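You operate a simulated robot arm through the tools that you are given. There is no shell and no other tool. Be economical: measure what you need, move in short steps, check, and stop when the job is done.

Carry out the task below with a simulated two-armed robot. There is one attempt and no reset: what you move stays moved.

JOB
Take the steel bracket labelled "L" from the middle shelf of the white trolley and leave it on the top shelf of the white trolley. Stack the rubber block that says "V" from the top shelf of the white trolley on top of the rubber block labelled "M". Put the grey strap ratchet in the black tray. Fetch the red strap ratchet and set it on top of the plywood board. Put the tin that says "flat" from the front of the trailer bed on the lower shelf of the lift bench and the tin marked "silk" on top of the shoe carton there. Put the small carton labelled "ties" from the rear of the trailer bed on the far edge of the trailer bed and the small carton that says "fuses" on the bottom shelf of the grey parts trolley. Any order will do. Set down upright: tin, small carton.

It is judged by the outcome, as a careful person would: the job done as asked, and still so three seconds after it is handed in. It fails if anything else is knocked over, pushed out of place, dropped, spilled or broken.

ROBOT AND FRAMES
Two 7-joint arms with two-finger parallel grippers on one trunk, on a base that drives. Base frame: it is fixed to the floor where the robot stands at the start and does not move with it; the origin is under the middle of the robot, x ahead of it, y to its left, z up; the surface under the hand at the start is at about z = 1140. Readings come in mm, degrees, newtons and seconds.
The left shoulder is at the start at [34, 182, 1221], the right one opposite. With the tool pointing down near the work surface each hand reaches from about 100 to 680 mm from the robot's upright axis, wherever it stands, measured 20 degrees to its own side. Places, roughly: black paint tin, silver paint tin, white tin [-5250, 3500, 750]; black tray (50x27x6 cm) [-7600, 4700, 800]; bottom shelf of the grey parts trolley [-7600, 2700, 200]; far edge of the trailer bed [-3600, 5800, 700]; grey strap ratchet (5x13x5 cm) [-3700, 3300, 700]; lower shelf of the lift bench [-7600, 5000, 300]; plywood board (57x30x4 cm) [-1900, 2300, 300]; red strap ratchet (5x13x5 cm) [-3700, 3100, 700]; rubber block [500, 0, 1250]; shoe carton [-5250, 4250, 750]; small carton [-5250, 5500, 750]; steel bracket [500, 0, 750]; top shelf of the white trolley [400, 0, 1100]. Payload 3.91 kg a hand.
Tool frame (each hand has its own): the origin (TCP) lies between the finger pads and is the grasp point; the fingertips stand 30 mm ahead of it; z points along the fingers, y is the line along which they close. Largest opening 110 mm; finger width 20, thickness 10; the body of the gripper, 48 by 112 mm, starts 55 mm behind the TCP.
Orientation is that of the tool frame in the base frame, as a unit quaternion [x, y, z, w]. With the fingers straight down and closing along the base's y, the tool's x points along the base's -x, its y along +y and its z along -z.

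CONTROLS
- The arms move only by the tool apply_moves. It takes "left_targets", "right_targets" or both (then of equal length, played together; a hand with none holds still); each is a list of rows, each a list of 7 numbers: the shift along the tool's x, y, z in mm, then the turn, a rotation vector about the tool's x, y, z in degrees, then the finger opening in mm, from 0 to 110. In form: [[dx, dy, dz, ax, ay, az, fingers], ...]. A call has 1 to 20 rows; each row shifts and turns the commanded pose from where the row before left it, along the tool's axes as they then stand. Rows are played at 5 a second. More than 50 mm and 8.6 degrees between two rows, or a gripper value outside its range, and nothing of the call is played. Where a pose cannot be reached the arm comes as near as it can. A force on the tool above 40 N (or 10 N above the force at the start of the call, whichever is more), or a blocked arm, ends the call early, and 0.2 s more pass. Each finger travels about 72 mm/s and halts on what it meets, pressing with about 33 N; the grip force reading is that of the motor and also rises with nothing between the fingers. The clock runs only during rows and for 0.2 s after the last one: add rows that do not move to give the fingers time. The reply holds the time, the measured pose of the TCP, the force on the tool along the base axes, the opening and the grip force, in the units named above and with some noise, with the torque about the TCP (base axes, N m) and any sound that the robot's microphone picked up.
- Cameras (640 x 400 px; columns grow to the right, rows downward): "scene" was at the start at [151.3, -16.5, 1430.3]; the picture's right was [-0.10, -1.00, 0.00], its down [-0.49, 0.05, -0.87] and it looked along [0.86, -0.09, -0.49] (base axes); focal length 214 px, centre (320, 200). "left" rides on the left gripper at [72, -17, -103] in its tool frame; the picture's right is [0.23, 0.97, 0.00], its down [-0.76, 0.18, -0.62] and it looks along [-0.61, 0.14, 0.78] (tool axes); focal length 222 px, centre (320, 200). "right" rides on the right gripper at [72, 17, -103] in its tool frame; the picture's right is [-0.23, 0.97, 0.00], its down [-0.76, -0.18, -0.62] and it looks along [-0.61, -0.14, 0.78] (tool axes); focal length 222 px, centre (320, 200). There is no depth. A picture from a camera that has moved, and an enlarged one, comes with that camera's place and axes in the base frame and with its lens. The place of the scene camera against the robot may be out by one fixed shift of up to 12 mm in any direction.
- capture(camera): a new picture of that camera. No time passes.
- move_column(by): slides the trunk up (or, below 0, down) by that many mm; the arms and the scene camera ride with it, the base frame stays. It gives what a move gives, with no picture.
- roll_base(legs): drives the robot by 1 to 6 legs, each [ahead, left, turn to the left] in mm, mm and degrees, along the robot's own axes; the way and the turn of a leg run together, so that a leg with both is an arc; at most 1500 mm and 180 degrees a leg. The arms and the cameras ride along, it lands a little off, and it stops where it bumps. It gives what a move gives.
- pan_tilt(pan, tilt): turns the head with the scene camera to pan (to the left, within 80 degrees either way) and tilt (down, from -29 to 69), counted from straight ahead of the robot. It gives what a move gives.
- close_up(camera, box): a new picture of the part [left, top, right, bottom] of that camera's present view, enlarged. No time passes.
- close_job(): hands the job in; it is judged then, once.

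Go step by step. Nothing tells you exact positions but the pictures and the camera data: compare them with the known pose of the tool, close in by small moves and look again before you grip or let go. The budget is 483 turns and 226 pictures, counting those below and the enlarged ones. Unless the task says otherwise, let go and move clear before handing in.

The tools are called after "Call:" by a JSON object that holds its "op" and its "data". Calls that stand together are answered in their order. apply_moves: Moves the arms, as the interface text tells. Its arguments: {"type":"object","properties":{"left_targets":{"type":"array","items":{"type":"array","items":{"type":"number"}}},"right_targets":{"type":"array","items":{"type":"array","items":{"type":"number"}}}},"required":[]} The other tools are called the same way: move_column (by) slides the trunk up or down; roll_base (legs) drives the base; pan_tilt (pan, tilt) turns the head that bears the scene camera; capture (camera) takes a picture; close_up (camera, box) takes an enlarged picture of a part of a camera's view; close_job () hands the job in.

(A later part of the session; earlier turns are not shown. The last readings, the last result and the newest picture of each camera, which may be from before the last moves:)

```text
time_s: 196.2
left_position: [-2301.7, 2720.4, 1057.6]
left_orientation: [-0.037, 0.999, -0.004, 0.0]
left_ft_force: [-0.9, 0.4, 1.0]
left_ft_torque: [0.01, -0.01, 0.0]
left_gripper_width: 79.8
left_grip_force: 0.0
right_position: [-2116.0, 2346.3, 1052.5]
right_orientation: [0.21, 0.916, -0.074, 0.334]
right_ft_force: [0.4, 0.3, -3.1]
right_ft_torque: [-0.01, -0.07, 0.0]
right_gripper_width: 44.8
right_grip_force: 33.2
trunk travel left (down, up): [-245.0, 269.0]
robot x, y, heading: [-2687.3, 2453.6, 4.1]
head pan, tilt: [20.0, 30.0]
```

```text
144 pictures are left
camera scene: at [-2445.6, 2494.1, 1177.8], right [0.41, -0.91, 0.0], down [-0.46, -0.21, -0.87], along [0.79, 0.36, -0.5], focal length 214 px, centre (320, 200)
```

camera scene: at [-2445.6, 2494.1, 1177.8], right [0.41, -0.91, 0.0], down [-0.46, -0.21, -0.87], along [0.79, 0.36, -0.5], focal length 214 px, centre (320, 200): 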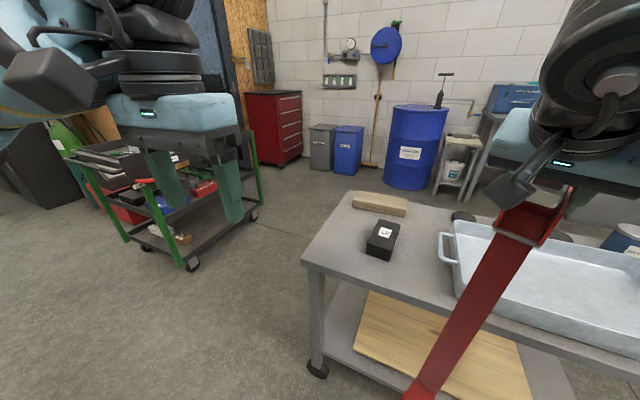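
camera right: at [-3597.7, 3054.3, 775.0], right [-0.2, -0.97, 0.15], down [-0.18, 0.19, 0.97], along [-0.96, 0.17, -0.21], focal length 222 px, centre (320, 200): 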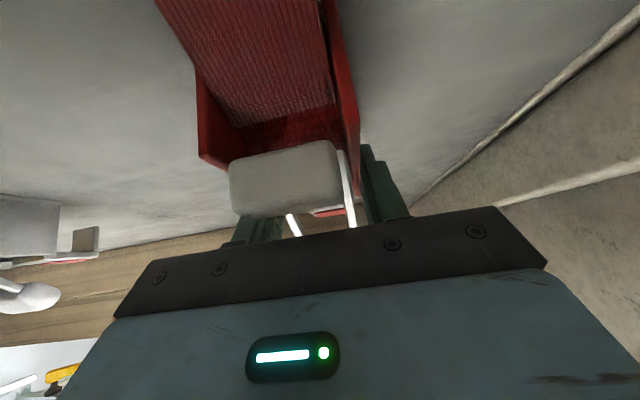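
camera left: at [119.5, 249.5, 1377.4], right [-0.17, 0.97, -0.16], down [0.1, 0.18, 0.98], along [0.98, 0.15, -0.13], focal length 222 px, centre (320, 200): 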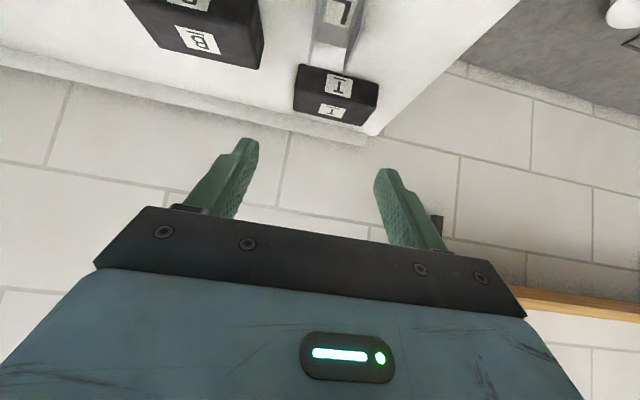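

Board: x −2022…−1750, north edge y≈2548. Turning the right hand to point along +x, drawing it back from the cart, and then lowering the trunk.

Call:
{"op": "apply_moves", "data": {"right_targets": [[0, 0, 0, -5.4, 0, -6.4, 40], [0, 0, 0, -5.4, 0, -6.4, 40], [0, 0, 0, -5.4, 0, -6.4, 40], [30.5, 0, -25.7, 0, 0, 0, 40], [30.5, 0, -25.7, 0, 0, 0, 40]], "left_targets": [[20, 15, -15, 0, 0, 0, 80], [20, 15, -15, 0, 0, 0, 80], [20, 15, -15, 0, 0, 0, 80], [0, 15, -15, 0, 0, 0, 80], [0, 0, 0, 0, 0, 0, 80]]}}

Call:
{"op": "move_column", "data": {"by": -225}}

Call:
{"op": "capture", "data": {"camera": "scene"}}

```text
time_s: 197.4
left_position: [-2358.6, 2755.3, 1085.6]
left_orientation: [-0.038, 0.999, -0.004, 0.0]
left_ft_force: [0.0, 0.0, -0.2]
left_ft_torque: [0.02, 0.01, 0.0]
left_gripper_width: 80.4
left_grip_force: 0.1
left hand out of reach, approached as far as the arm can: row 3, 4
right_position: [-2195.0, 2348.4, 1056.3]
right_orientation: [0.005, 0.939, 0.001, 0.343]
right_ft_force: [0.9, 0.7, -3.4]
right_ft_torque: [0.03, -0.06, -0.04]
right_gripper_width: 44.7
right_grip_force: 33.1
trunk travel left (down, up): [-245.0, 269.0]
robot x, y, heading: [-2687.1, 2451.7, 4.1]
head pan, tilt: [20.0, 30.0]
```

```text
time_s: 199.8
left_position: [-2284.9, 2758.3, 803.2]
left_orientation: [-0.037, 0.995, -0.007, -0.092]
left_ft_force: [-0.5, 0.2, 0.3]
left_ft_torque: [0.0, 0.01, 0.01]
left_gripper_width: 79.6
left_grip_force: 0.2
right_position: [-2164.1, 2332.1, 834.3]
right_orientation: [0.076, 0.95, 0.01, 0.304]
right_ft_force: [0.4, -0.9, -3.2]
right_ft_torque: [-0.01, -0.05, 0.0]
right_gripper_width: 44.8
right_grip_force: 33.3
trunk travel left (down, up): [-20.0, 494.0]
robot x, y, heading: [-2690.5, 2452.5, 4.2]
head pan, tilt: [20.0, 30.0]
```

```text
143 pictures are left
camera scene: at [-2358.5, 2495.5, 962.1], right [0.35, -0.94, 0.0], down [-0.17, -0.06, -0.98], along [0.92, 0.34, -0.18], focal length 214 px, centre (320, 200)
```

scene: 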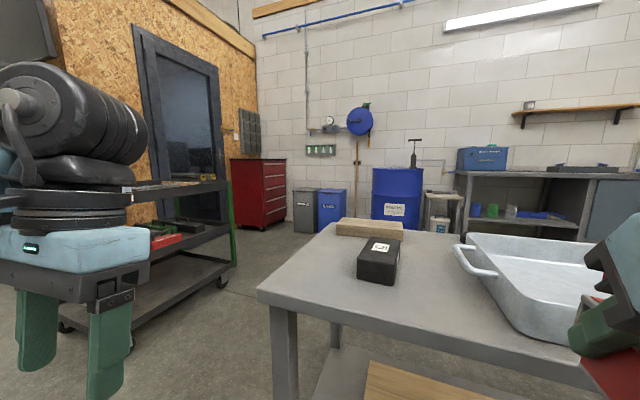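

The deep lean makes the arm and head cramped. Raising the trunk somewhat and lowering the hand with the arm instead.

Call:
{"op": "move_column", "data": {"by": 170}}

Call:
{"op": "apply_moves", "data": {"right_targets": [[25, 0, 30, 0, 0, 0, 40], [25, 0, 30, 0, 0, 0, 40], [25, 0, 30, 0, 0, 0, 40], [25, 0, 30, 0, 0, 0, 40]]}}

Call:
{"op": "capture", "data": {"camera": "scene"}}

```text
time_s: 201.7
left_position: [-2285.4, 2758.9, 973.8]
left_orientation: [-0.038, 0.995, -0.007, -0.093]
left_ft_force: [0.4, -0.4, -0.7]
left_ft_torque: [0.01, -0.02, 0.0]
left_gripper_width: 79.8
left_grip_force: 0.1
right_position: [-2195.7, 2346.9, 999.4]
right_orientation: [0.004, 0.939, 0.002, 0.345]
right_ft_force: [-0.6, 0.5, -4.7]
right_ft_torque: [-0.02, -0.04, 0.0]
right_gripper_width: 44.7
right_grip_force: 33.3
trunk travel left (down, up): [-190.0, 324.0]
robot x, y, heading: [-2686.7, 2451.8, 4.4]
head pan, tilt: [20.0, 30.0]
```

```text
time_s: 202.7
left_position: [-2284.7, 2757.7, 973.6]
left_orientation: [-0.038, 0.995, -0.008, -0.092]
left_ft_force: [1.1, 0.0, 0.1]
left_ft_torque: [-0.01, -0.01, 0.03]
left_gripper_width: 80.1
left_grip_force: 0.0
right_position: [-2194.1, 2348.2, 838.1]
right_orientation: [0.006, 0.939, 0.002, 0.344]
right_ft_force: [-0.6, -0.3, -3.6]
right_ft_torque: [0.01, -0.04, -0.04]
right_gripper_width: 44.9
right_grip_force: 33.0
trunk travel left (down, up): [-190.0, 324.0]
robot x, y, heading: [-2690.6, 2455.4, 4.6]
head pan, tilt: [20.0, 30.0]
```

```text
142 pictures are left
camera scene: at [-2426.1, 2495.3, 1117.3], right [0.41, -0.91, 0.0], down [-0.46, -0.2, -0.87], along [0.79, 0.35, -0.5], focal length 214 px, centre (320, 200)
```

scene: 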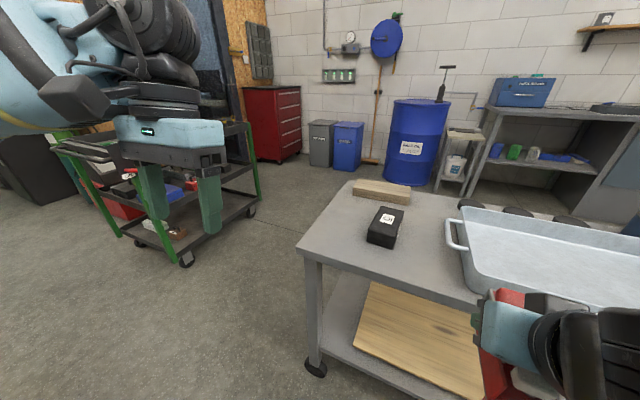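

Works. Continuing down.

Call:
{"op": "apply_moves", "data": {"right_targets": [[28, 0, 33, 0, 0, 0, 40], [28, 0, 33, 0, 0, 0, 40], [28, 0, 33, 0, 0, 0, 40], [28, 0, 33, 0, 0, 0, 40], [28, 0, 33, 0, 0, 0, 40], [28, 0, 33, 0, 0, 0, 40]]}}

Call:
{"op": "capture", "data": {"camera": "right"}}

Call:
{"op": "capture", "data": {"camera": "scene"}}

```text
time_s: 204.1
left_position: [-2285.9, 2759.0, 973.3]
left_orientation: [-0.038, 0.995, -0.008, -0.093]
left_ft_force: [0.5, 0.0, 0.3]
left_ft_torque: [0.0, 0.01, 0.0]
left_gripper_width: 79.8
left_grip_force: 0.0
right_position: [-2195.6, 2348.5, 582.1]
right_orientation: [0.006, 0.939, 0.0, 0.344]
right_ft_force: [0.2, 0.3, -2.4]
right_ft_torque: [-0.01, -0.06, 0.02]
right_gripper_width: 45.1
right_grip_force: 33.1
trunk travel left (down, up): [-190.0, 324.0]
robot x, y, heading: [-2686.4, 2454.0, 4.1]
head pan, tilt: [20.0, 30.0]
```

```text
141 pictures are left
camera right: at [-2318.7, 2366.6, 613.9], right [0.18, 0.97, 0.15], down [0.18, -0.18, 0.97], along [0.97, -0.15, -0.21], focal length 222 px, centre (320, 200)
```

right: 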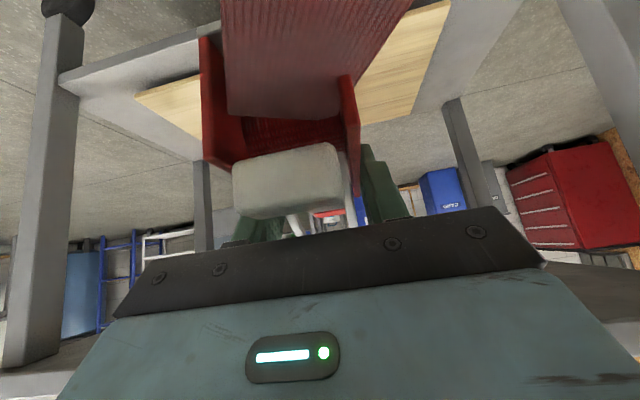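

```text
140 pictures are left
camera scene: at [-2426.0, 2495.9, 1117.3], right [0.41, -0.91, 0.0], down [-0.46, -0.21, -0.87], along [0.79, 0.35, -0.5], focal length 214 px, centre (320, 200)
```

scene: 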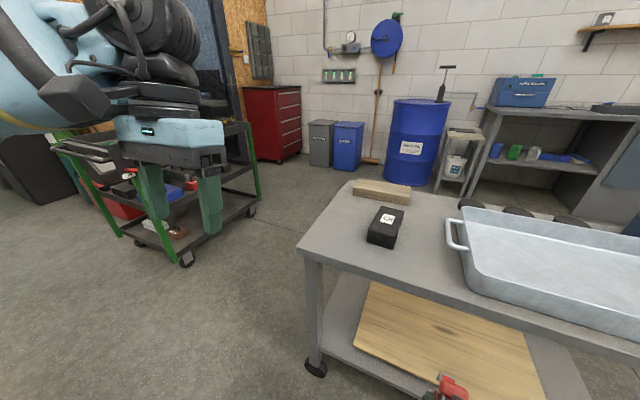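

Good clearance. Lowering to below the cart's top, then driving the hand in over the board.

Call:
{"op": "apply_moves", "data": {"right_targets": [[24, 0, 29, 0, 0, 0, 40], [24, 0, 29, 0, 0, 0, 40], [24, 0, 29, 0, 0, 0, 40], [20, 0, 24, 0, 0, 0, 40]]}}

Call:
{"op": "roll_base", "data": {"legs": [[200, 0, 0]]}}

Call:
{"op": "capture", "data": {"camera": "right"}}

Call:
{"op": "capture", "data": {"camera": "scene"}}

```text
time_s: 205.1
left_position: [-2284.2, 2759.0, 972.8]
left_orientation: [-0.038, 0.995, -0.007, -0.092]
left_ft_force: [0.0, -0.1, -0.5]
left_ft_torque: [-0.02, 0.0, 0.01]
left_gripper_width: 80.0
left_grip_force: 0.0
right_position: [-2192.1, 2349.9, 440.6]
right_orientation: [0.008, 0.94, -0.002, 0.341]
right_ft_force: [-0.2, -0.5, -3.1]
right_ft_torque: [0.02, -0.07, 0.03]
right_gripper_width: 45.0
right_grip_force: 32.9
trunk travel left (down, up): [-190.0, 324.0]
robot x, y, heading: [-2686.2, 2454.2, 4.3]
head pan, tilt: [20.0, 30.0]
```

```text
time_s: 206.5
left_position: [-2142.7, 2768.2, 976.4]
left_orientation: [-0.033, 0.995, -0.009, -0.088]
left_ft_force: [0.6, -0.6, 0.7]
left_ft_torque: [0.0, 0.02, -0.01]
left_gripper_width: 80.2
left_grip_force: 0.0
right_position: [-2067.1, 2363.4, 440.0]
right_orientation: [0.001, 0.945, 0.001, 0.328]
right_ft_force: [0.6, -0.1, -3.2]
right_ft_torque: [-0.02, -0.05, 0.0]
right_gripper_width: 44.9
right_grip_force: 33.8
trunk travel left (down, up): [-190.0, 324.0]
robot x, y, heading: [-2542.0, 2464.1, 3.6]
head pan, tilt: [20.0, 30.0]
stopped in leg 1: the robot was blocked; the commanded pose is now the measured one
```

```text
139 pictures are left
camera right: at [-2187.8, 2379.3, 477.4], right [0.18, 0.97, 0.14], down [0.21, -0.18, 0.96], along [0.96, -0.14, -0.24], focal length 222 px, centre (320, 200)
```

right: 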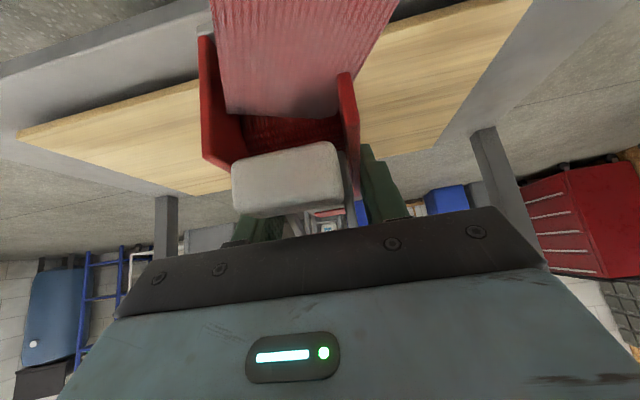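

```text
138 pictures are left
camera scene: at [-2287.3, 2507.7, 1120.3], right [0.4, -0.91, 0.01], down [-0.45, -0.2, -0.87], along [0.8, 0.35, -0.49], focal length 214 px, centre (320, 200)
```

scene: 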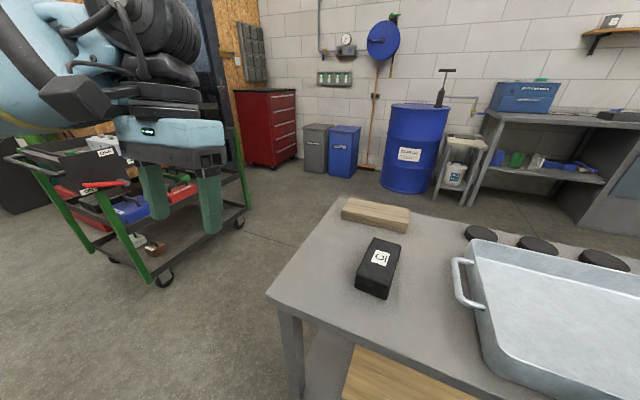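

Blocked early. Backing off 30 mm and looking down to the right to see what touches.

Call:
{"op": "roll_base", "data": {"legs": [[-30, 0, 0]]}}

Call:
{"op": "pan_tilt", "data": {"pan": -10, "tilt": 60}}

Call:
{"op": "capture", "data": {"camera": "scene"}}

```text
time_s: 207.3
left_position: [-2163.9, 2765.6, 974.2]
left_orientation: [-0.036, 0.995, -0.007, -0.092]
left_ft_force: [-1.0, -0.7, 0.0]
left_ft_torque: [0.01, -0.06, 0.0]
left_gripper_width: 80.1
left_grip_force: 0.0
right_position: [-2090.4, 2357.8, 434.2]
right_orientation: [0.001, 0.946, -0.001, 0.324]
right_ft_force: [0.0, 0.7, -2.9]
right_ft_torque: [-0.02, -0.02, -0.01]
right_gripper_width: 44.7
right_grip_force: 33.1
trunk travel left (down, up): [-190.0, 324.0]
robot x, y, heading: [-2567.7, 2464.5, 4.2]
head pan, tilt: [20.0, 30.0]
```

```text
time_s: 208.3
left_position: [-2161.4, 2766.2, 973.3]
left_orientation: [-0.037, 0.995, -0.008, -0.092]
left_ft_force: [0.2, -0.4, 0.5]
left_ft_torque: [0.01, -0.02, 0.01]
left_gripper_width: 80.2
left_grip_force: 0.0
right_position: [-2090.7, 2359.4, 434.4]
right_orientation: [0.001, 0.946, 0.0, 0.324]
right_ft_force: [0.5, 0.0, -3.2]
right_ft_torque: [-0.01, -0.05, 0.01]
right_gripper_width: 44.9
right_grip_force: 33.0
trunk travel left (down, up): [-190.0, 324.0]
robot x, y, heading: [-2567.0, 2464.0, 3.9]
head pan, tilt: [-10.0, 60.0]
```

```text
137 pictures are left
camera scene: at [-2320.0, 2460.6, 1075.3], right [-0.1, -0.99, 0.0], down [-0.86, 0.09, -0.5], along [0.5, -0.05, -0.87], focal length 214 px, centre (320, 200)
```

scene: 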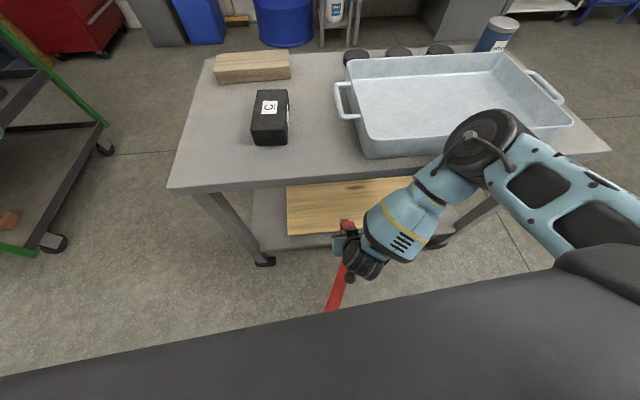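

The elbow had reached the cart's top edge by the tray. I'll back off 110 mm and extend the arm instead, so that the elbow stays back; first checking the tray.

Call:
{"op": "roll_base", "data": {"legs": [[-115, 0, 0]]}}

Call:
{"op": "apply_moves", "data": {"right_targets": [[-30, 0, 22, 0, 0, 0, 40], [-30, 0, 22, 0, 0, 0, 40], [-30, 0, 22, 0, 0, 0, 40], [-30, 0, 22, 0, 0, 0, 40]]}}

Call:
{"op": "capture", "data": {"camera": "scene"}}

```text
time_s: 209.5
left_position: [-2275.0, 2759.4, 972.2]
left_orientation: [-0.038, 0.995, -0.007, -0.092]
left_ft_force: [-0.2, -0.1, -0.2]
left_ft_torque: [0.02, -0.03, -0.01]
left_gripper_width: 80.0
left_grip_force: 0.1
right_position: [-2202.4, 2352.3, 434.2]
right_orientation: [0.0, 0.946, 0.001, 0.324]
right_ft_force: [-0.5, -0.4, -3.4]
right_ft_torque: [0.0, -0.06, -0.02]
right_gripper_width: 45.0
right_grip_force: 32.9
trunk travel left (down, up): [-190.0, 324.0]
robot x, y, heading: [-2678.3, 2453.2, 4.3]
head pan, tilt: [-10.0, 60.0]
```

```text
time_s: 210.5
left_position: [-2275.1, 2759.4, 972.4]
left_orientation: [-0.038, 0.995, -0.008, -0.092]
left_ft_force: [0.8, 0.9, 0.3]
left_ft_torque: [-0.01, 0.0, 0.0]
left_gripper_width: 80.1
left_grip_force: 0.1
right_position: [-2052.3, 2351.2, 438.6]
right_orientation: [-0.001, 0.946, 0.001, 0.323]
right_ft_force: [-0.2, 0.2, -2.8]
right_ft_torque: [-0.03, -0.08, -0.01]
right_gripper_width: 44.5
right_grip_force: 33.4
trunk travel left (down, up): [-190.0, 324.0]
robot x, y, heading: [-2677.4, 2452.9, 4.1]
head pan, tilt: [-10.0, 60.0]
```

```text
136 pictures are left
camera scene: at [-2432.0, 2453.2, 1075.2], right [-0.1, -0.99, 0.0], down [-0.86, 0.09, -0.5], along [0.5, -0.05, -0.87], focal length 214 px, centre (320, 200)
```

scene: 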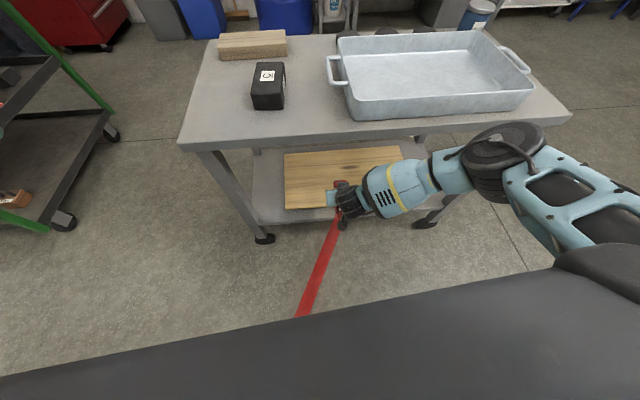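

Tray is still square on the cart. Extending further and lowering toward the board.

Call:
{"op": "apply_moves", "data": {"right_targets": [[-30, 0, 23, 0, 0, 0, 40], [-30, 0, 23, 0, 0, 0, 40], [-8, 0, 6, 0, -1, 0, 40], [15, 0, 19, 0, -1, 0, 40], [0, 0, 0, 0, 0, 0, 40]]}}

Call:
{"op": "capture", "data": {"camera": "scene"}}

Call:
{"op": "capture", "data": {"camera": "right"}}

```text
time_s: 211.7
left_position: [-2274.5, 2759.5, 973.5]
left_orientation: [-0.037, 0.995, -0.008, -0.092]
left_ft_force: [-0.3, 0.2, 0.1]
left_ft_torque: [-0.01, 0.03, -0.01]
left_gripper_width: 80.1
left_grip_force: 0.0
right_position: [-1967.8, 2351.4, 414.1]
right_orientation: [-0.001, 0.941, 0.001, 0.339]
right_ft_force: [-0.5, 0.4, -3.1]
right_ft_torque: [0.02, -0.07, -0.01]
right_gripper_width: 44.8
right_grip_force: 33.7
trunk travel left (down, up): [-190.0, 324.0]
robot x, y, heading: [-2675.6, 2453.5, 4.3]
head pan, tilt: [-10.0, 60.0]
```

```text
135 pictures are left
camera scene: at [-2432.3, 2453.2, 1075.3], right [-0.1, -0.99, 0.0], down [-0.86, 0.09, -0.5], along [0.5, -0.05, -0.87], focal length 214 px, centre (320, 200)
```

scene: 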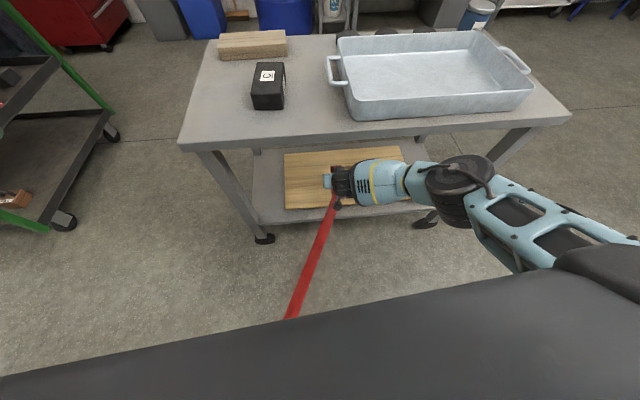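

```text
134 pictures are left
camera right: at [-2090.4, 2368.4, 447.5], right [0.17, 0.97, 0.15], down [0.19, -0.18, 0.97], along [0.97, -0.14, -0.21], focal length 222 px, centre (320, 200)
```

right: 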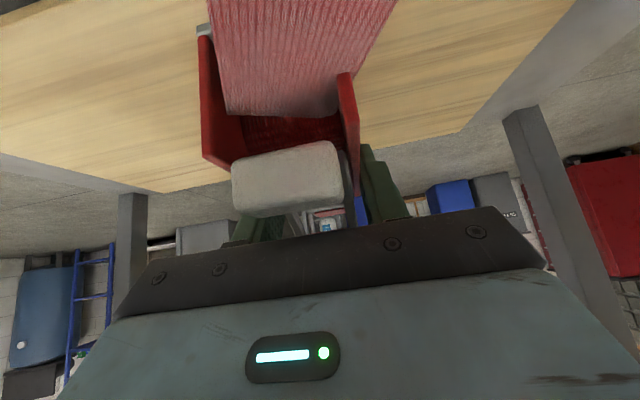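

Call:
{"op": "apply_moves", "data": {"right_targets": [[-19, 0, 16, 0, 0, 0, 40], [16, 0, 19, 0, -0.5, 0, 40], [10, 0, 12, 0, 0, 0, 40], [0, 0, 0, 0, 0, 0, 40]]}}

Call:
{"op": "capture", "data": {"camera": "right"}}

Call:
{"op": "close_up", "data": {"camera": "scene", "box": [260, 120, 480, 240]}}

```text
time_s: 212.7
left_position: [-2273.5, 2759.8, 973.2]
left_orientation: [-0.037, 0.995, -0.008, -0.093]
left_ft_force: [0.1, -0.1, -0.3]
left_ft_torque: [-0.01, -0.01, -0.03]
left_gripper_width: 80.1
left_grip_force: 0.0
right_position: [-1953.7, 2335.4, 376.9]
right_orientation: [-0.001, 0.939, 0.001, 0.344]
right_ft_force: [0.0, -0.3, -3.6]
right_ft_torque: [0.0, -0.07, 0.02]
right_gripper_width: 44.6
right_grip_force: 32.5
right hand out of reach, approached as far as the arm can: row 2, 3
trunk travel left (down, up): [-190.0, 324.0]
robot x, y, heading: [-2679.8, 2453.3, 4.0]
head pan, tilt: [-10.0, 60.0]
```

```text
133 pictures are left
camera right: at [-2075.6, 2353.7, 409.1], right [0.17, 0.97, 0.15], down [0.18, -0.18, 0.97], along [0.97, -0.14, -0.21], focal length 222 px, centre (320, 200)
```

right: 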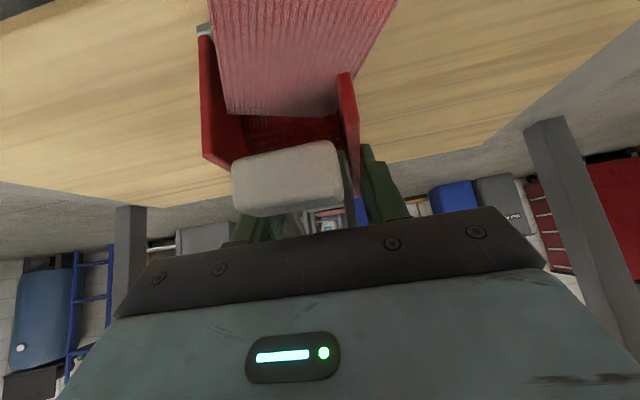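

```text
2.91 times, centred on (370, 180) of scene
camera zoom: at [-2432.1, 2453.0, 1075.3], right [-0.1, -0.99, 0.0], down [-0.86, 0.09, -0.5], along [0.5, -0.05, -0.87], focal length 624 px, centre (174, 258)
```

zoom: 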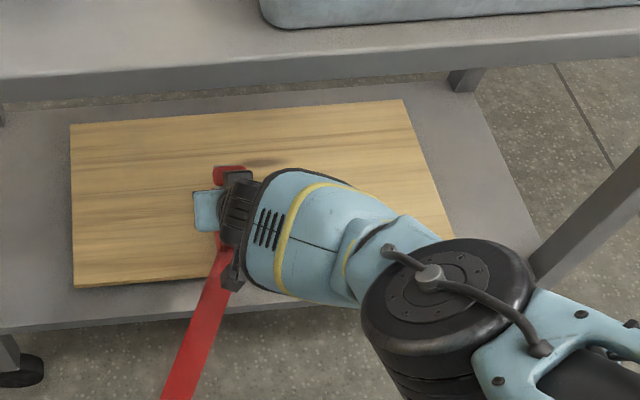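

Reach limit; driving forward 50 mm gives slack. The elbow is now lower than the cart's top.

Call:
{"op": "roll_base", "data": {"legs": [[50, 0, 0]]}}

Call:
{"op": "apply_moves", "data": {"right_targets": [[30, 0, -24, 0, 0, 0, 40], [0, 0, 0, 0, 0, 0, 40]]}}

Call:
{"op": "capture", "data": {"camera": "scene"}}

```text
time_s: 213.6
left_position: [-2224.4, 2763.7, 973.7]
left_orientation: [-0.038, 0.995, -0.008, -0.094]
left_ft_force: [0.6, 0.4, -0.6]
left_ft_torque: [0.0, 0.06, -0.01]
left_gripper_width: 79.9
left_grip_force: 0.0
right_position: [-1903.3, 2339.7, 376.2]
right_orientation: [-0.001, 0.939, 0.0, 0.344]
right_ft_force: [0.7, 0.6, -3.1]
right_ft_torque: [-0.03, -0.03, 0.0]
right_gripper_width: 44.8
right_grip_force: 33.1
trunk travel left (down, up): [-190.0, 324.0]
robot x, y, heading: [-2629.5, 2458.5, 4.2]
head pan, tilt: [-10.0, 60.0]
```

```text
time_s: 214.2
left_position: [-2224.5, 2763.6, 973.3]
left_orientation: [-0.038, 0.995, -0.007, -0.093]
left_ft_force: [0.6, -0.8, -0.4]
left_ft_torque: [0.03, 0.01, 0.02]
left_gripper_width: 80.2
left_grip_force: 0.0
right_position: [-1938.1, 2341.2, 376.9]
right_orientation: [-0.001, 0.939, 0.002, 0.344]
right_ft_force: [-1.2, 0.4, -2.1]
right_ft_torque: [0.01, -0.06, 0.01]
right_gripper_width: 44.6
right_grip_force: 32.8
trunk travel left (down, up): [-190.0, 324.0]
robot x, y, heading: [-2627.2, 2461.2, 4.2]
head pan, tilt: [-10.0, 60.0]
```

```text
131 pictures are left
camera scene: at [-2382.4, 2456.7, 1075.2], right [-0.1, -0.99, 0.0], down [-0.86, 0.09, -0.5], along [0.5, -0.05, -0.87], focal length 214 px, centre (320, 200)
```

scene: 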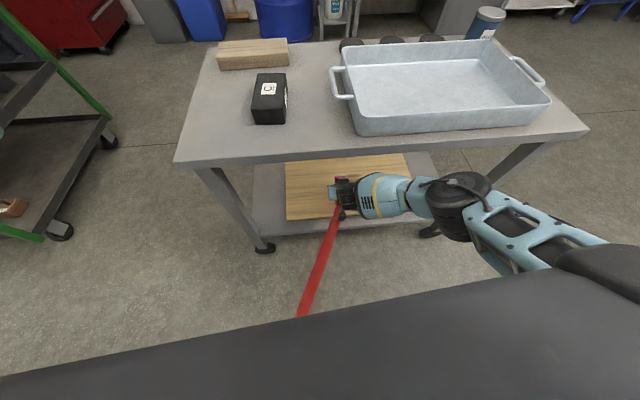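

Call:
{"op": "apply_moves", "data": {"right_targets": [[2.6, 0, 3, 0, 0, 0, 40], [2.6, 0, 3, 0, 0, 0, 40], [2.6, 0, 3, 0, 0, 0, 40], [0, 0, 0, 0, 0, 0, 40]]}}

Call:
{"op": "capture", "data": {"camera": "right"}}

```text
time_s: 215.2
left_position: [-2225.4, 2763.3, 974.1]
left_orientation: [-0.038, 0.995, -0.008, -0.093]
left_ft_force: [-0.1, -0.6, -0.4]
left_ft_torque: [-0.01, 0.0, -0.01]
left_gripper_width: 79.8
left_grip_force: 0.0
right_position: [-1940.6, 2340.8, 365.0]
right_orientation: [0.0, 0.939, 0.001, 0.344]
right_ft_force: [0.1, 0.3, -3.3]
right_ft_torque: [-0.02, -0.04, 0.0]
right_gripper_width: 44.8
right_grip_force: 32.6
trunk travel left (down, up): [-190.0, 324.0]
robot x, y, heading: [-2633.1, 2459.2, 4.2]
head pan, tilt: [-10.0, 60.0]
```

```text
130 pictures are left
camera right: at [-2063.1, 2358.3, 397.6], right [0.17, 0.97, 0.15], down [0.18, -0.18, 0.97], along [0.97, -0.14, -0.21], focal length 222 px, centre (320, 200)
```

right: 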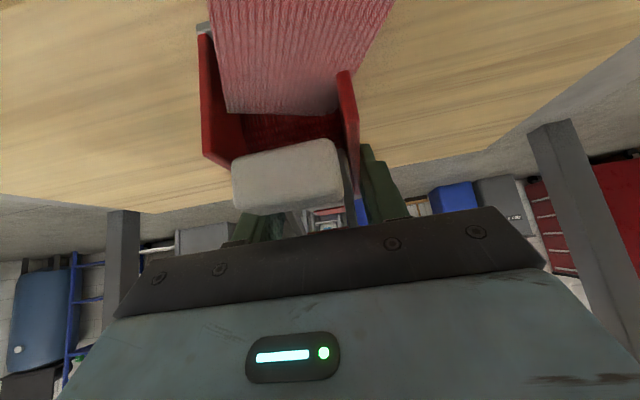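

Call:
{"op": "apply_moves", "data": {"right_targets": [[2.6, 0, 3, 0, 0, 0, 40], [2.6, 0, 3, 0, 0, 0, 40], [2.6, 0, 3, 0, 0, 0, 40], [0, 0, 0, 0, 0, 0, 40]]}}

```text
time_s: 216.2
left_position: [-2225.5, 2763.5, 973.7]
left_orientation: [-0.037, 0.995, -0.008, -0.093]
left_ft_force: [-0.4, 0.0, 0.3]
left_ft_torque: [-0.02, 0.0, 0.0]
left_gripper_width: 80.0
left_grip_force: 0.1
right_position: [-1941.5, 2340.5, 352.2]
right_orientation: [0.0, 0.939, 0.0, 0.343]
right_ft_force: [0.3, 0.5, -2.8]
right_ft_torque: [0.0, -0.03, 0.03]
right_gripper_width: 44.9
right_grip_force: 32.8
trunk travel left (down, up): [-190.0, 324.0]
robot x, y, heading: [-2627.2, 2461.2, 4.2]
head pan, tilt: [-10.0, 60.0]
```

Call:
{"op": "apply_moves", "data": {"right_targets": [[2, 0, 2.3, 0, 0, 0, 40], [2, 0, 2.3, 0, 0, 0, 40], [2, 0, 2.3, 0, 0, 0, 40], [0, 0, 0, 0, 0, 0, 40]]}}

Call:
{"op": "capture", "data": {"camera": "right"}}

```text
time_s: 217.2
left_position: [-2224.9, 2764.3, 973.3]
left_orientation: [-0.038, 0.995, -0.008, -0.093]
left_ft_force: [-0.2, -0.5, 0.6]
left_ft_torque: [0.0, 0.0, 0.01]
left_gripper_width: 80.1
left_grip_force: 0.0
right_position: [-1942.0, 2339.7, 343.4]
right_orientation: [0.0, 0.939, 0.0, 0.344]
right_ft_force: [-0.2, 0.9, -3.0]
right_ft_torque: [0.01, -0.05, -0.03]
right_gripper_width: 44.9
right_grip_force: 33.0
trunk travel left (down, up): [-190.0, 324.0]
robot x, y, heading: [-2630.6, 2456.4, 4.3]
head pan, tilt: [-10.0, 60.0]
```

```text
129 pictures are left
camera right: at [-2065.6, 2357.7, 376.0], right [0.17, 0.97, 0.15], down [0.18, -0.18, 0.97], along [0.97, -0.14, -0.21], focal length 222 px, centre (320, 200)
```

right: 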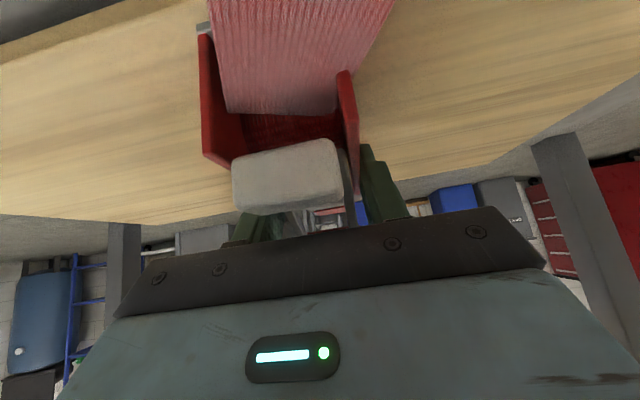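

Call:
{"op": "apply_moves", "data": {"right_targets": [[2, 0, 2.3, 0, 0, 0, 40], [2, 0, 2.3, 0, 0, 0, 40], [2, 0, 2.3, 0, 0, 0, 40], [0, 0, 0, 0, 0, 0, 40]]}}

```text
time_s: 218.2
left_position: [-2226.1, 2763.3, 974.6]
left_orientation: [-0.037, 0.995, -0.008, -0.091]
left_ft_force: [0.6, -0.3, 0.0]
left_ft_torque: [-0.04, -0.02, -0.02]
left_gripper_width: 79.9
left_grip_force: 0.1
right_position: [-1942.3, 2340.4, 337.5]
right_orientation: [0.0, 0.938, 0.0, 0.346]
right_ft_force: [-0.8, -0.6, 20.1]
right_ft_torque: [-0.01, 0.49, -0.17]
right_gripper_width: 44.8
right_grip_force: 33.0
trunk travel left (down, up): [-190.0, 324.0]
robot x, y, heading: [-2627.7, 2458.9, 4.3]
head pan, tilt: [-10.0, 60.0]
```

Contact with the board. Releasing and withdrawing along the tool axis.

Call:
{"op": "apply_moves", "data": {"right_targets": [[-0.6, 0, -0.8, 0, 0, 0, 50], [0, 0, 0, 0, 0, 0, 65], [0, 0, 0, 0, 0, 0, 80], [0, 0, 0, 0, 0, 0, 85], [0, 0, -25, 0, 0, 0, 85], [0, 0, -40, 0, 0, 0, 85], [10, 0, -40, 0, 0, 0, 85]]}}

Call:
{"op": "capture", "data": {"camera": "right"}}

Call:
{"op": "close_up", "data": {"camera": "scene", "box": [230, 120, 480, 260]}}

```text
time_s: 219.8
left_position: [-2224.0, 2763.0, 973.8]
left_orientation: [-0.037, 0.995, -0.008, -0.092]
left_ft_force: [-0.2, -0.1, 0.1]
left_ft_torque: [-0.01, 0.02, -0.02]
left_gripper_width: 80.0
left_grip_force: 0.1
right_position: [-2018.6, 2341.4, 408.2]
right_orientation: [0.001, 0.939, -0.001, 0.344]
right_ft_force: [-0.2, 0.4, -0.7]
right_ft_torque: [0.02, -0.01, -0.02]
right_gripper_width: 84.8
right_grip_force: 0.0
trunk travel left (down, up): [-190.0, 324.0]
robot x, y, heading: [-2629.1, 2459.5, 4.1]
head pan, tilt: [-10.0, 60.0]
```

```text
128 pictures are left
camera right: at [-2141.9, 2358.2, 441.6], right [0.18, 0.97, 0.15], down [0.18, -0.18, 0.97], along [0.97, -0.14, -0.2], focal length 222 px, centre (320, 200)
```

right: 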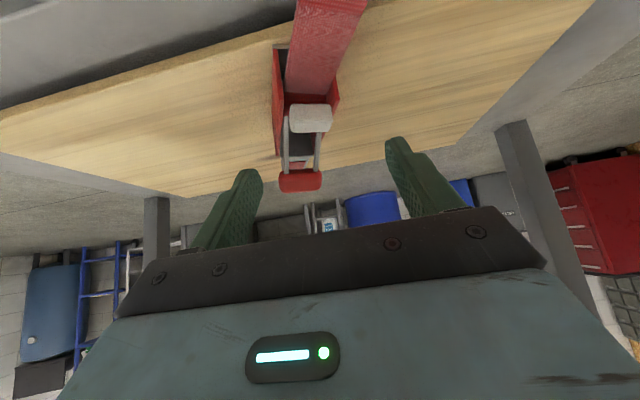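

```text
2.56 times, centred on (355, 190) of scene
camera zoom: at [-2383.0, 2456.8, 1075.4], right [-0.1, -0.99, 0.0], down [-0.86, 0.09, -0.5], along [0.5, -0.05, -0.87], focal length 549 px, centre (230, 226)
```

zoom: 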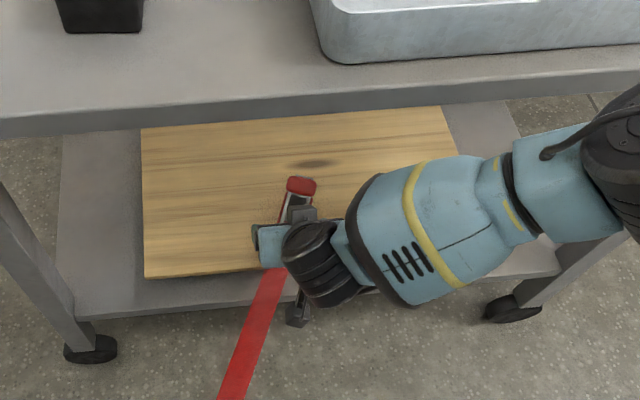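

Red ratchet is on the board. Backing straight out, then checking it.

Call:
{"op": "roll_base", "data": {"legs": [[-330, 0, 0]]}}

Call:
{"op": "pan_tilt", "data": {"pan": 0, "tilt": 35}}

Call:
{"op": "capture", "data": {"camera": "scene"}}

```text
time_s: 222.0
left_position: [-2552.3, 2738.8, 974.4]
left_orientation: [-0.036, 0.995, -0.007, -0.092]
left_ft_force: [0.3, 0.1, -0.9]
left_ft_torque: [0.0, -0.03, 0.02]
left_gripper_width: 79.7
left_grip_force: 0.1
right_position: [-2348.9, 2317.5, 408.3]
right_orientation: [0.001, 0.938, 0.0, 0.345]
right_ft_force: [0.0, 0.9, -0.2]
right_ft_torque: [-0.01, 0.02, -0.01]
right_gripper_width: 85.1
right_grip_force: 0.0
trunk travel left (down, up): [-190.0, 324.0]
robot x, y, heading: [-2958.2, 2436.1, 4.1]
head pan, tilt: [-10.0, 60.0]
```

```text
time_s: 222.9
left_position: [-2552.2, 2738.7, 973.7]
left_orientation: [-0.036, 0.995, -0.008, -0.093]
left_ft_force: [0.0, -0.6, -0.3]
left_ft_torque: [-0.02, 0.0, -0.01]
left_gripper_width: 79.9
left_grip_force: 0.1
right_position: [-2346.5, 2318.0, 408.9]
right_orientation: [0.0, 0.939, 0.0, 0.344]
right_ft_force: [-0.4, 0.2, -1.0]
right_ft_torque: [-0.05, -0.01, 0.03]
right_gripper_width: 84.8
right_grip_force: 0.0
trunk travel left (down, up): [-190.0, 324.0]
robot x, y, heading: [-2956.4, 2432.8, 4.4]
head pan, tilt: [0.0, 35.0]
```

```text
126 pictures are left
camera scene: at [-2689.1, 2445.7, 1109.6], right [0.07, -1.0, 0.0], down [-0.57, -0.04, -0.82], along [0.82, 0.06, -0.57], focal length 214 px, centre (320, 200)
```

scene: 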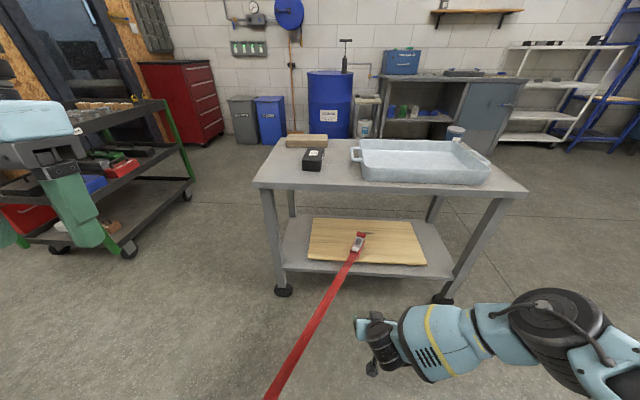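

Red is done. Raising the trunk and tidying both arms for travel and for the grey ratchet.

Call:
{"op": "move_column", "data": {"by": 250}}

Call:
{"op": "apply_moves", "data": {"right_targets": [[-25, 0, -30, 0, 5, 0, 100], [-28, 0, -30, 0, 5, 0, 100], [-28, 0, -30, 0, 5, 0, 100], [-20, 0, -35, 0, 5, 0, 100], [-20, 0, -35, 0, 5, 0, 100], [0, 0, -40, 0, 5, 0, 100], [0, 0, -40, 0, 5, 0, 100], [20, 0, -40, 0, 5, 0, 100], [40, 0, -30, 0, 0, 0, 100], [40, 0, -20, 0, 0, 0, 100]], "left_targets": [[35, -5, 0, 0, 0, 0, 100], [35, -5, 0, 0, 0, 0, 100], [35, -5, 0, 0, 0, 0, 100], [20, -5, 0, 0, 0, 0, 100], [0, 0, 0, 0, 0, 0, 100], [0, 0, 0, 0, 0, 0, 100], [0, 0, 0, 0, 0, 0, 100], [0, 0, 0, 0, 0, 0, 100], [0, 0, 0, 0, 0, 0, 100], [0, 0, 0, 0, 0, 0, 100]]}}

Call:
{"op": "capture", "data": {"camera": "scene"}}

```text
time_s: 225.5
left_position: [-2552.6, 2739.3, 1223.2]
left_orientation: [-0.037, 0.995, -0.008, -0.092]
left_ft_force: [0.5, -0.3, 0.1]
left_ft_torque: [0.0, 0.0, -0.01]
left_gripper_width: 80.0
left_grip_force: 0.1
right_position: [-2347.2, 2317.8, 657.6]
right_orientation: [0.0, 0.939, 0.0, 0.344]
right_ft_force: [-0.6, 0.1, -0.4]
right_ft_torque: [-0.01, 0.0, 0.01]
right_gripper_width: 85.0
right_grip_force: 0.0
trunk travel left (down, up): [-440.0, 74.0]
robot x, y, heading: [-2960.0, 2436.4, 4.1]
head pan, tilt: [0.0, 35.0]
```

```text
time_s: 227.7
left_position: [-2673.6, 2709.5, 1246.5]
left_orientation: [-0.036, 0.995, -0.008, -0.092]
left_ft_force: [-0.6, 0.0, -0.4]
left_ft_torque: [0.0, -0.01, 0.0]
left_gripper_width: 100.3
left_grip_force: 0.1
right_position: [-2447.8, 2317.9, 1026.5]
right_orientation: [0.001, 1.0, 0.0, 0.003]
right_ft_force: [-0.2, -0.7, -0.5]
right_ft_torque: [0.01, -0.02, 0.02]
right_gripper_width: 100.1
right_grip_force: 0.0
trunk travel left (down, up): [-440.0, 74.0]
robot x, y, heading: [-2957.4, 2438.4, 4.1]
head pan, tilt: [0.0, 35.0]
```

```text
125 pictures are left
camera scene: at [-2778.1, 2439.3, 1378.6], right [0.07, -1.0, 0.0], down [-0.57, -0.04, -0.82], along [0.82, 0.06, -0.57], focal length 214 px, centre (320, 200)
```

scene: 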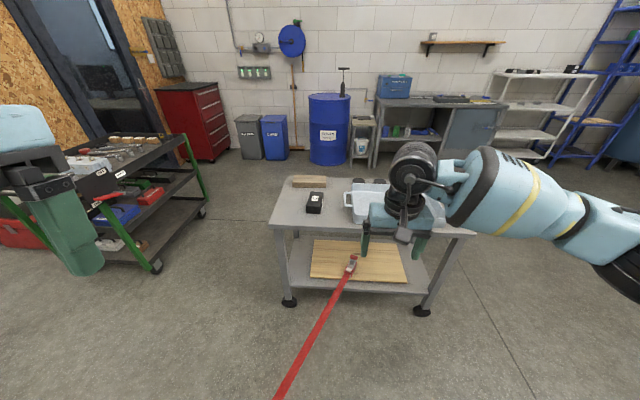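

Going back to the trailer's side and turning to face it.

Call:
{"op": "roll_base", "data": {"legs": [[130, 770, 0], [0, 0, 175.5]]}}

Call:
{"op": "capture", "data": {"camera": "scene"}}

```text
time_s: 238.8
left_position: [-3178.2, 3455.9, 1240.4]
left_orientation: [0.76, -0.642, 0.075, 0.074]
left_ft_force: [1.0, 0.3, 0.1]
left_ft_torque: [0.01, 0.03, 0.01]
left_gripper_width: 100.2
left_grip_force: 0.0
right_position: [-2820.4, 3728.8, 1026.4]
right_orientation: [0.747, -0.665, -0.004, -0.001]
right_ft_force: [0.8, -0.4, 0.0]
right_ft_torque: [-0.01, -0.02, 0.04]
right_gripper_width: 100.0
right_grip_force: 0.1
trunk travel left (down, up): [-440.0, 74.0]
robot x, y, heading: [-2881.4, 3209.5, 100.8]
head pan, tilt: [0.0, 35.0]
stopped in leg 2: the robot was blocked; the commanded pose is now the measured one
```

```text
124 pictures are left
camera scene: at [-2910.6, 3377.4, 1378.8], right [0.98, 0.19, 0.0], down [0.11, -0.56, -0.82], along [-0.15, 0.81, -0.57], focal length 214 px, centre (320, 200)
```

scene: 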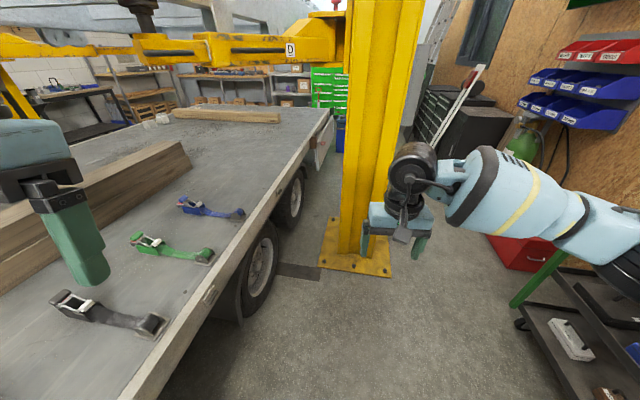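

Blocked, probably my right elbow against the green trolley. Turning back a little, moving south into open floor, and turning there.

Call:
{"op": "roll_base", "data": {"legs": [[0, 0, -12], [-560, -60, 0], [0, 0, 91]]}}

Call:
{"op": "capture", "data": {"camera": "scene"}}

```text
time_s: 239.6
left_position: [-3178.3, 3458.0, 1240.3]
left_orientation: [0.757, -0.646, 0.073, 0.069]
left_ft_force: [0.0, -0.6, 0.0]
left_ft_torque: [0.03, 0.0, -0.01]
left_gripper_width: 99.9
left_grip_force: 0.0
right_position: [-2814.6, 3725.9, 1027.1]
right_orientation: [0.741, -0.671, -0.003, -0.003]
right_ft_force: [0.2, 0.0, -0.1]
right_ft_torque: [-0.01, -0.02, 0.02]
right_gripper_width: 100.2
right_grip_force: 0.2
trunk travel left (down, up): [-440.0, 74.0]
robot x, y, heading: [-2880.6, 3208.0, 100.1]
head pan, tilt: [0.0, 35.0]
stopped in leg 1: the robot was blocked; the commanded pose is now the measured one
```

```text
123 pictures are left
camera scene: at [-2909.3, 3374.5, 1379.0], right [0.99, 0.17, 0.0], down [0.1, -0.56, -0.82], along [-0.14, 0.81, -0.57], focal length 214 px, centre (320, 200)
```

scene: 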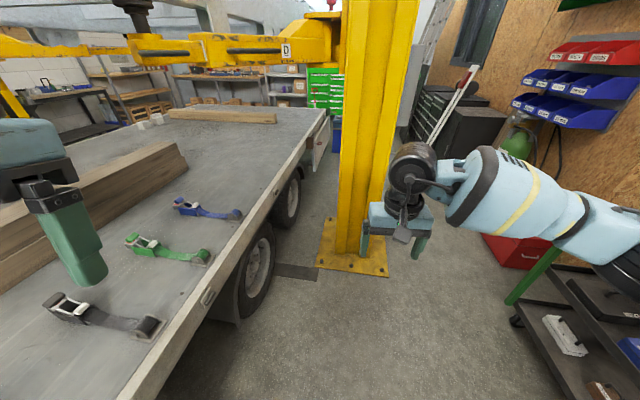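

Call:
{"op": "pan_tilt", "data": {"pan": -70, "tilt": 40}}

Call:
{"op": "capture", "data": {"camera": "scene"}}

Call:
{"op": "pan_tilt", "data": {"pan": 75, "tilt": 40}}

Call:
{"op": "capture", "data": {"camera": "scene"}}

```text
time_s: 241.0
left_position: [-3177.7, 3459.0, 1238.5]
left_orientation: [0.756, -0.647, 0.074, 0.069]
left_ft_force: [0.2, -0.1, -0.2]
left_ft_torque: [0.03, -0.01, -0.01]
left_gripper_width: 100.0
left_grip_force: 0.0
right_position: [-2813.8, 3724.7, 1029.3]
right_orientation: [0.741, -0.672, -0.003, -0.002]
right_ft_force: [0.3, 0.9, 0.3]
right_ft_torque: [0.01, 0.02, 0.0]
right_gripper_width: 99.9
right_grip_force: 0.0
trunk travel left (down, up): [-440.0, 74.0]
robot x, y, heading: [-2879.2, 3209.3, 99.6]
head pan, tilt: [-70.0, 40.0]
```

```text
122 pictures are left
camera scene: at [-2820.5, 3329.8, 1371.3], right [0.5, -0.87, 0.0], down [-0.56, -0.32, -0.77], along [0.66, 0.38, -0.64], focal length 214 px, centre (320, 200)
```

scene: 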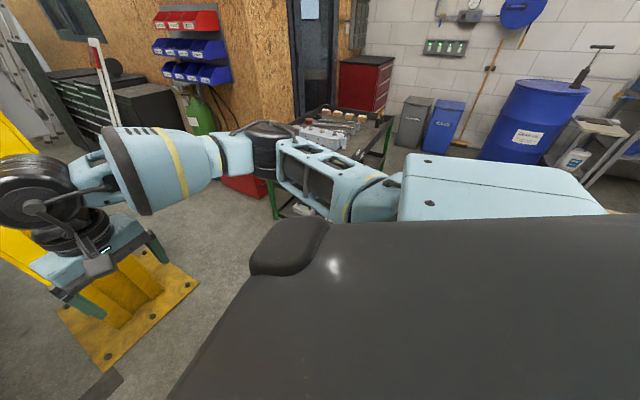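

```text
time_s: 243.3
left_position: [-3177.0, 3457.8, 1240.7]
left_orientation: [0.756, -0.646, 0.074, 0.069]
left_ft_force: [0.6, -1.1, -0.7]
left_ft_torque: [0.0, -0.04, 0.01]
left_gripper_width: 100.0
left_grip_force: 0.1
right_position: [-2813.8, 3725.5, 1027.0]
right_orientation: [0.741, -0.671, -0.004, -0.003]
right_ft_force: [0.8, 1.1, 0.0]
right_ft_torque: [-0.01, 0.0, -0.02]
right_gripper_width: 100.0
right_grip_force: 0.1
trunk travel left (down, up): [-440.0, 74.0]
robot x, y, heading: [-2880.8, 3210.1, 99.8]
head pan, tilt: [75.0, 40.0]
```

```text
121 pictures are left
camera scene: at [-2978.7, 3295.7, 1371.2], right [0.09, 1.0, 0.0], down [0.64, -0.06, -0.77], along [-0.76, 0.07, -0.64], focal length 214 px, centre (320, 200)
```

scene: 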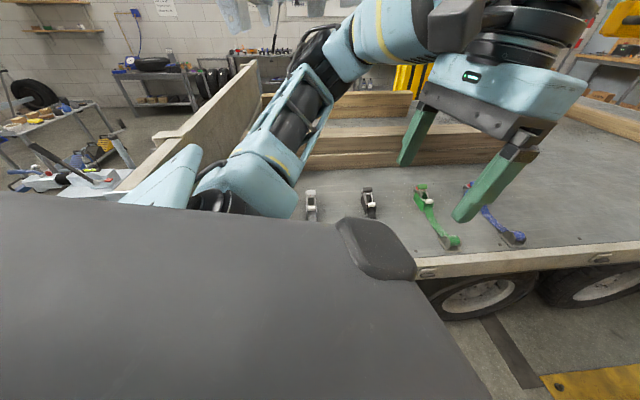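

The base's corner is probably against the trailer side. Moving straight back and a little right first.

Call:
{"op": "roll_base", "data": {"legs": [[-120, -50, 0], [-430, -40, 0]]}}

```text
time_s: 246.8
left_position: [-2991.3, 2926.7, 1237.9]
left_orientation: [0.755, -0.647, 0.074, 0.07]
left_ft_force: [0.2, -1.0, 0.8]
left_ft_torque: [0.0, 0.02, 0.03]
left_gripper_width: 100.2
left_grip_force: 0.1
right_position: [-2626.7, 3193.3, 1026.2]
right_orientation: [0.74, -0.673, -0.003, 0.0]
right_ft_force: [0.3, -0.4, -0.3]
right_ft_torque: [0.0, -0.01, 0.0]
right_gripper_width: 99.8
right_grip_force: 0.0
trunk travel left (down, up): [-440.0, 74.0]
robot x, y, heading: [-2694.2, 2671.6, 99.5]
head pan, tilt: [75.0, 40.0]
```

Call:
{"op": "roll_base", "data": {"legs": [[0, 0, 80]]}}

Call:
{"op": "pan_tilt", "data": {"pan": -30, "tilt": 35}}

Call:
{"op": "capture", "data": {"camera": "scene"}}

```text
time_s: 250.7
left_position: [-2992.6, 2422.5, 1238.2]
left_orientation: [0.995, -0.009, 0.102, 0.006]
left_ft_force: [0.6, 0.0, -1.2]
left_ft_torque: [0.02, -0.03, -0.01]
left_gripper_width: 100.0
left_grip_force: 0.1
right_position: [-3194.0, 2825.9, 1025.9]
right_orientation: [0.999, -0.038, -0.002, 0.0]
right_ft_force: [0.4, -0.4, -0.2]
right_ft_torque: [-0.01, -0.02, -0.02]
right_gripper_width: 100.0
right_grip_force: 0.0
trunk travel left (down, up): [-440.0, 74.0]
robot x, y, heading: [-2690.6, 2673.1, 180.0]
head pan, tilt: [75.0, 40.0]
```

```text
time_s: 252.5
left_position: [-2992.8, 2422.0, 1237.6]
left_orientation: [0.995, -0.007, 0.102, 0.006]
left_ft_force: [0.3, -0.2, -0.4]
left_ft_torque: [0.0, 0.01, 0.03]
left_gripper_width: 100.3
left_grip_force: 0.0
right_position: [-3194.0, 2826.0, 1026.0]
right_orientation: [0.999, -0.037, -0.002, 0.001]
right_ft_force: [0.7, -1.3, -0.6]
right_ft_torque: [-0.01, 0.0, -0.02]
right_gripper_width: 100.1
right_grip_force: 0.0
trunk travel left (down, up): [-440.0, 74.0]
robot x, y, heading: [-2693.0, 2672.2, 179.8]
head pan, tilt: [-30.0, 35.0]
```

```text
120 pictures are left
camera scene: at [-2861.2, 2710.2, 1378.5], right [0.5, 0.87, 0.0], down [0.5, -0.29, -0.82], along [-0.71, 0.41, -0.57], focal length 214 px, centre (320, 200)
```

scene: 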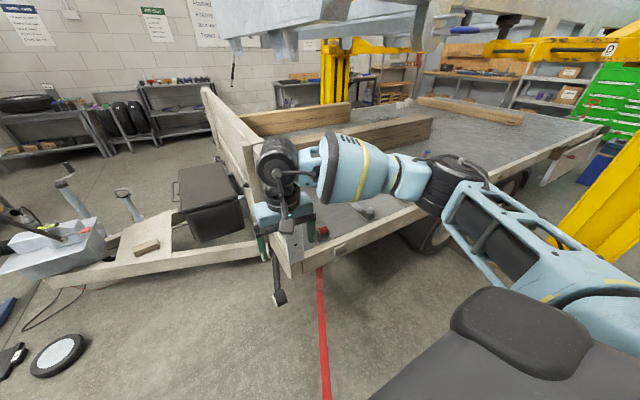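

Strafing to the grey ratchet and lowering the trunk there.

Call:
{"op": "roll_base", "data": {"legs": [[0, -530, 0]]}}

Call:
{"op": "pan_tilt", "data": {"pan": 0, "tilt": 30}}

Call:
{"op": "move_column", "data": {"by": -300}}

Call:
{"op": "capture", "data": {"camera": "scene"}}

```text
time_s: 257.6
left_position: [-2993.1, 2941.6, 1238.4]
left_orientation: [0.995, 0.0, 0.102, 0.004]
left_ft_force: [0.1, -0.4, 0.5]
left_ft_torque: [0.02, -0.01, -0.03]
left_gripper_width: 100.1
left_grip_force: 0.2
right_position: [-3199.2, 3342.5, 1026.0]
right_orientation: [1.0, -0.031, -0.002, 0.001]
right_ft_force: [0.1, -0.8, -1.0]
right_ft_torque: [-0.03, -0.01, 0.01]
right_gripper_width: 99.9
right_grip_force: 0.1
trunk travel left (down, up): [-440.0, 74.0]
robot x, y, heading: [-2697.0, 3193.7, -179.1]
head pan, tilt: [-30.0, 35.0]
```

```text
time_s: 258.5
left_position: [-2992.3, 2940.3, 1238.9]
left_orientation: [0.995, -0.001, 0.103, 0.006]
left_ft_force: [0.1, -0.2, -0.5]
left_ft_torque: [-0.01, -0.01, 0.0]
left_gripper_width: 100.2
left_grip_force: 0.1
right_position: [-3200.3, 3342.4, 1026.0]
right_orientation: [0.999, -0.031, -0.004, 0.0]
right_ft_force: [-0.2, 0.1, 0.7]
right_ft_torque: [-0.01, -0.02, 0.0]
right_gripper_width: 100.1
right_grip_force: 0.1
trunk travel left (down, up): [-440.0, 74.0]
robot x, y, heading: [-2697.4, 3195.9, -179.3]
head pan, tilt: [0.0, 30.0]
```

```text
time_s: 261.5
left_position: [-2993.2, 2942.0, 939.7]
left_orientation: [0.995, 0.0, 0.101, 0.005]
left_ft_force: [-0.6, -0.3, 1.2]
left_ft_torque: [0.02, -0.01, -0.02]
left_gripper_width: 99.9
left_grip_force: 0.0
right_position: [-3199.5, 3342.6, 725.9]
right_orientation: [1.0, -0.031, -0.004, 0.001]
right_ft_force: [0.9, -0.3, 0.2]
right_ft_torque: [0.02, 0.0, 0.04]
right_gripper_width: 100.0
right_grip_force: 0.1
trunk travel left (down, up): [-140.0, 374.0]
robot x, y, heading: [-2697.4, 3197.6, -179.3]
head pan, tilt: [0.0, 30.0]
```

```text
119 pictures are left
camera scene: at [-2987.8, 3185.4, 1058.2], right [-0.01, 1.0, 0.0], down [0.5, 0.01, -0.87], along [-0.87, -0.01, -0.5], focal length 214 px, centre (320, 200)
```

scene: 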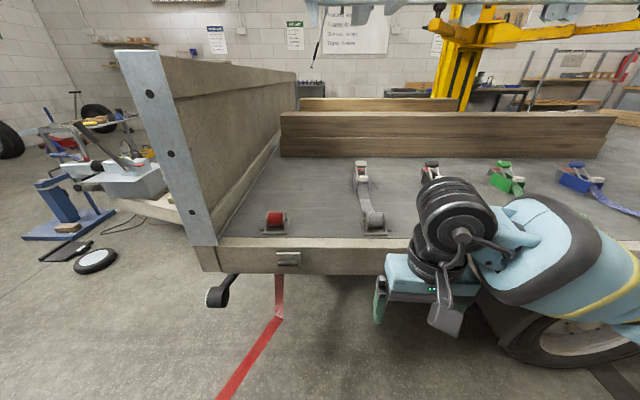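

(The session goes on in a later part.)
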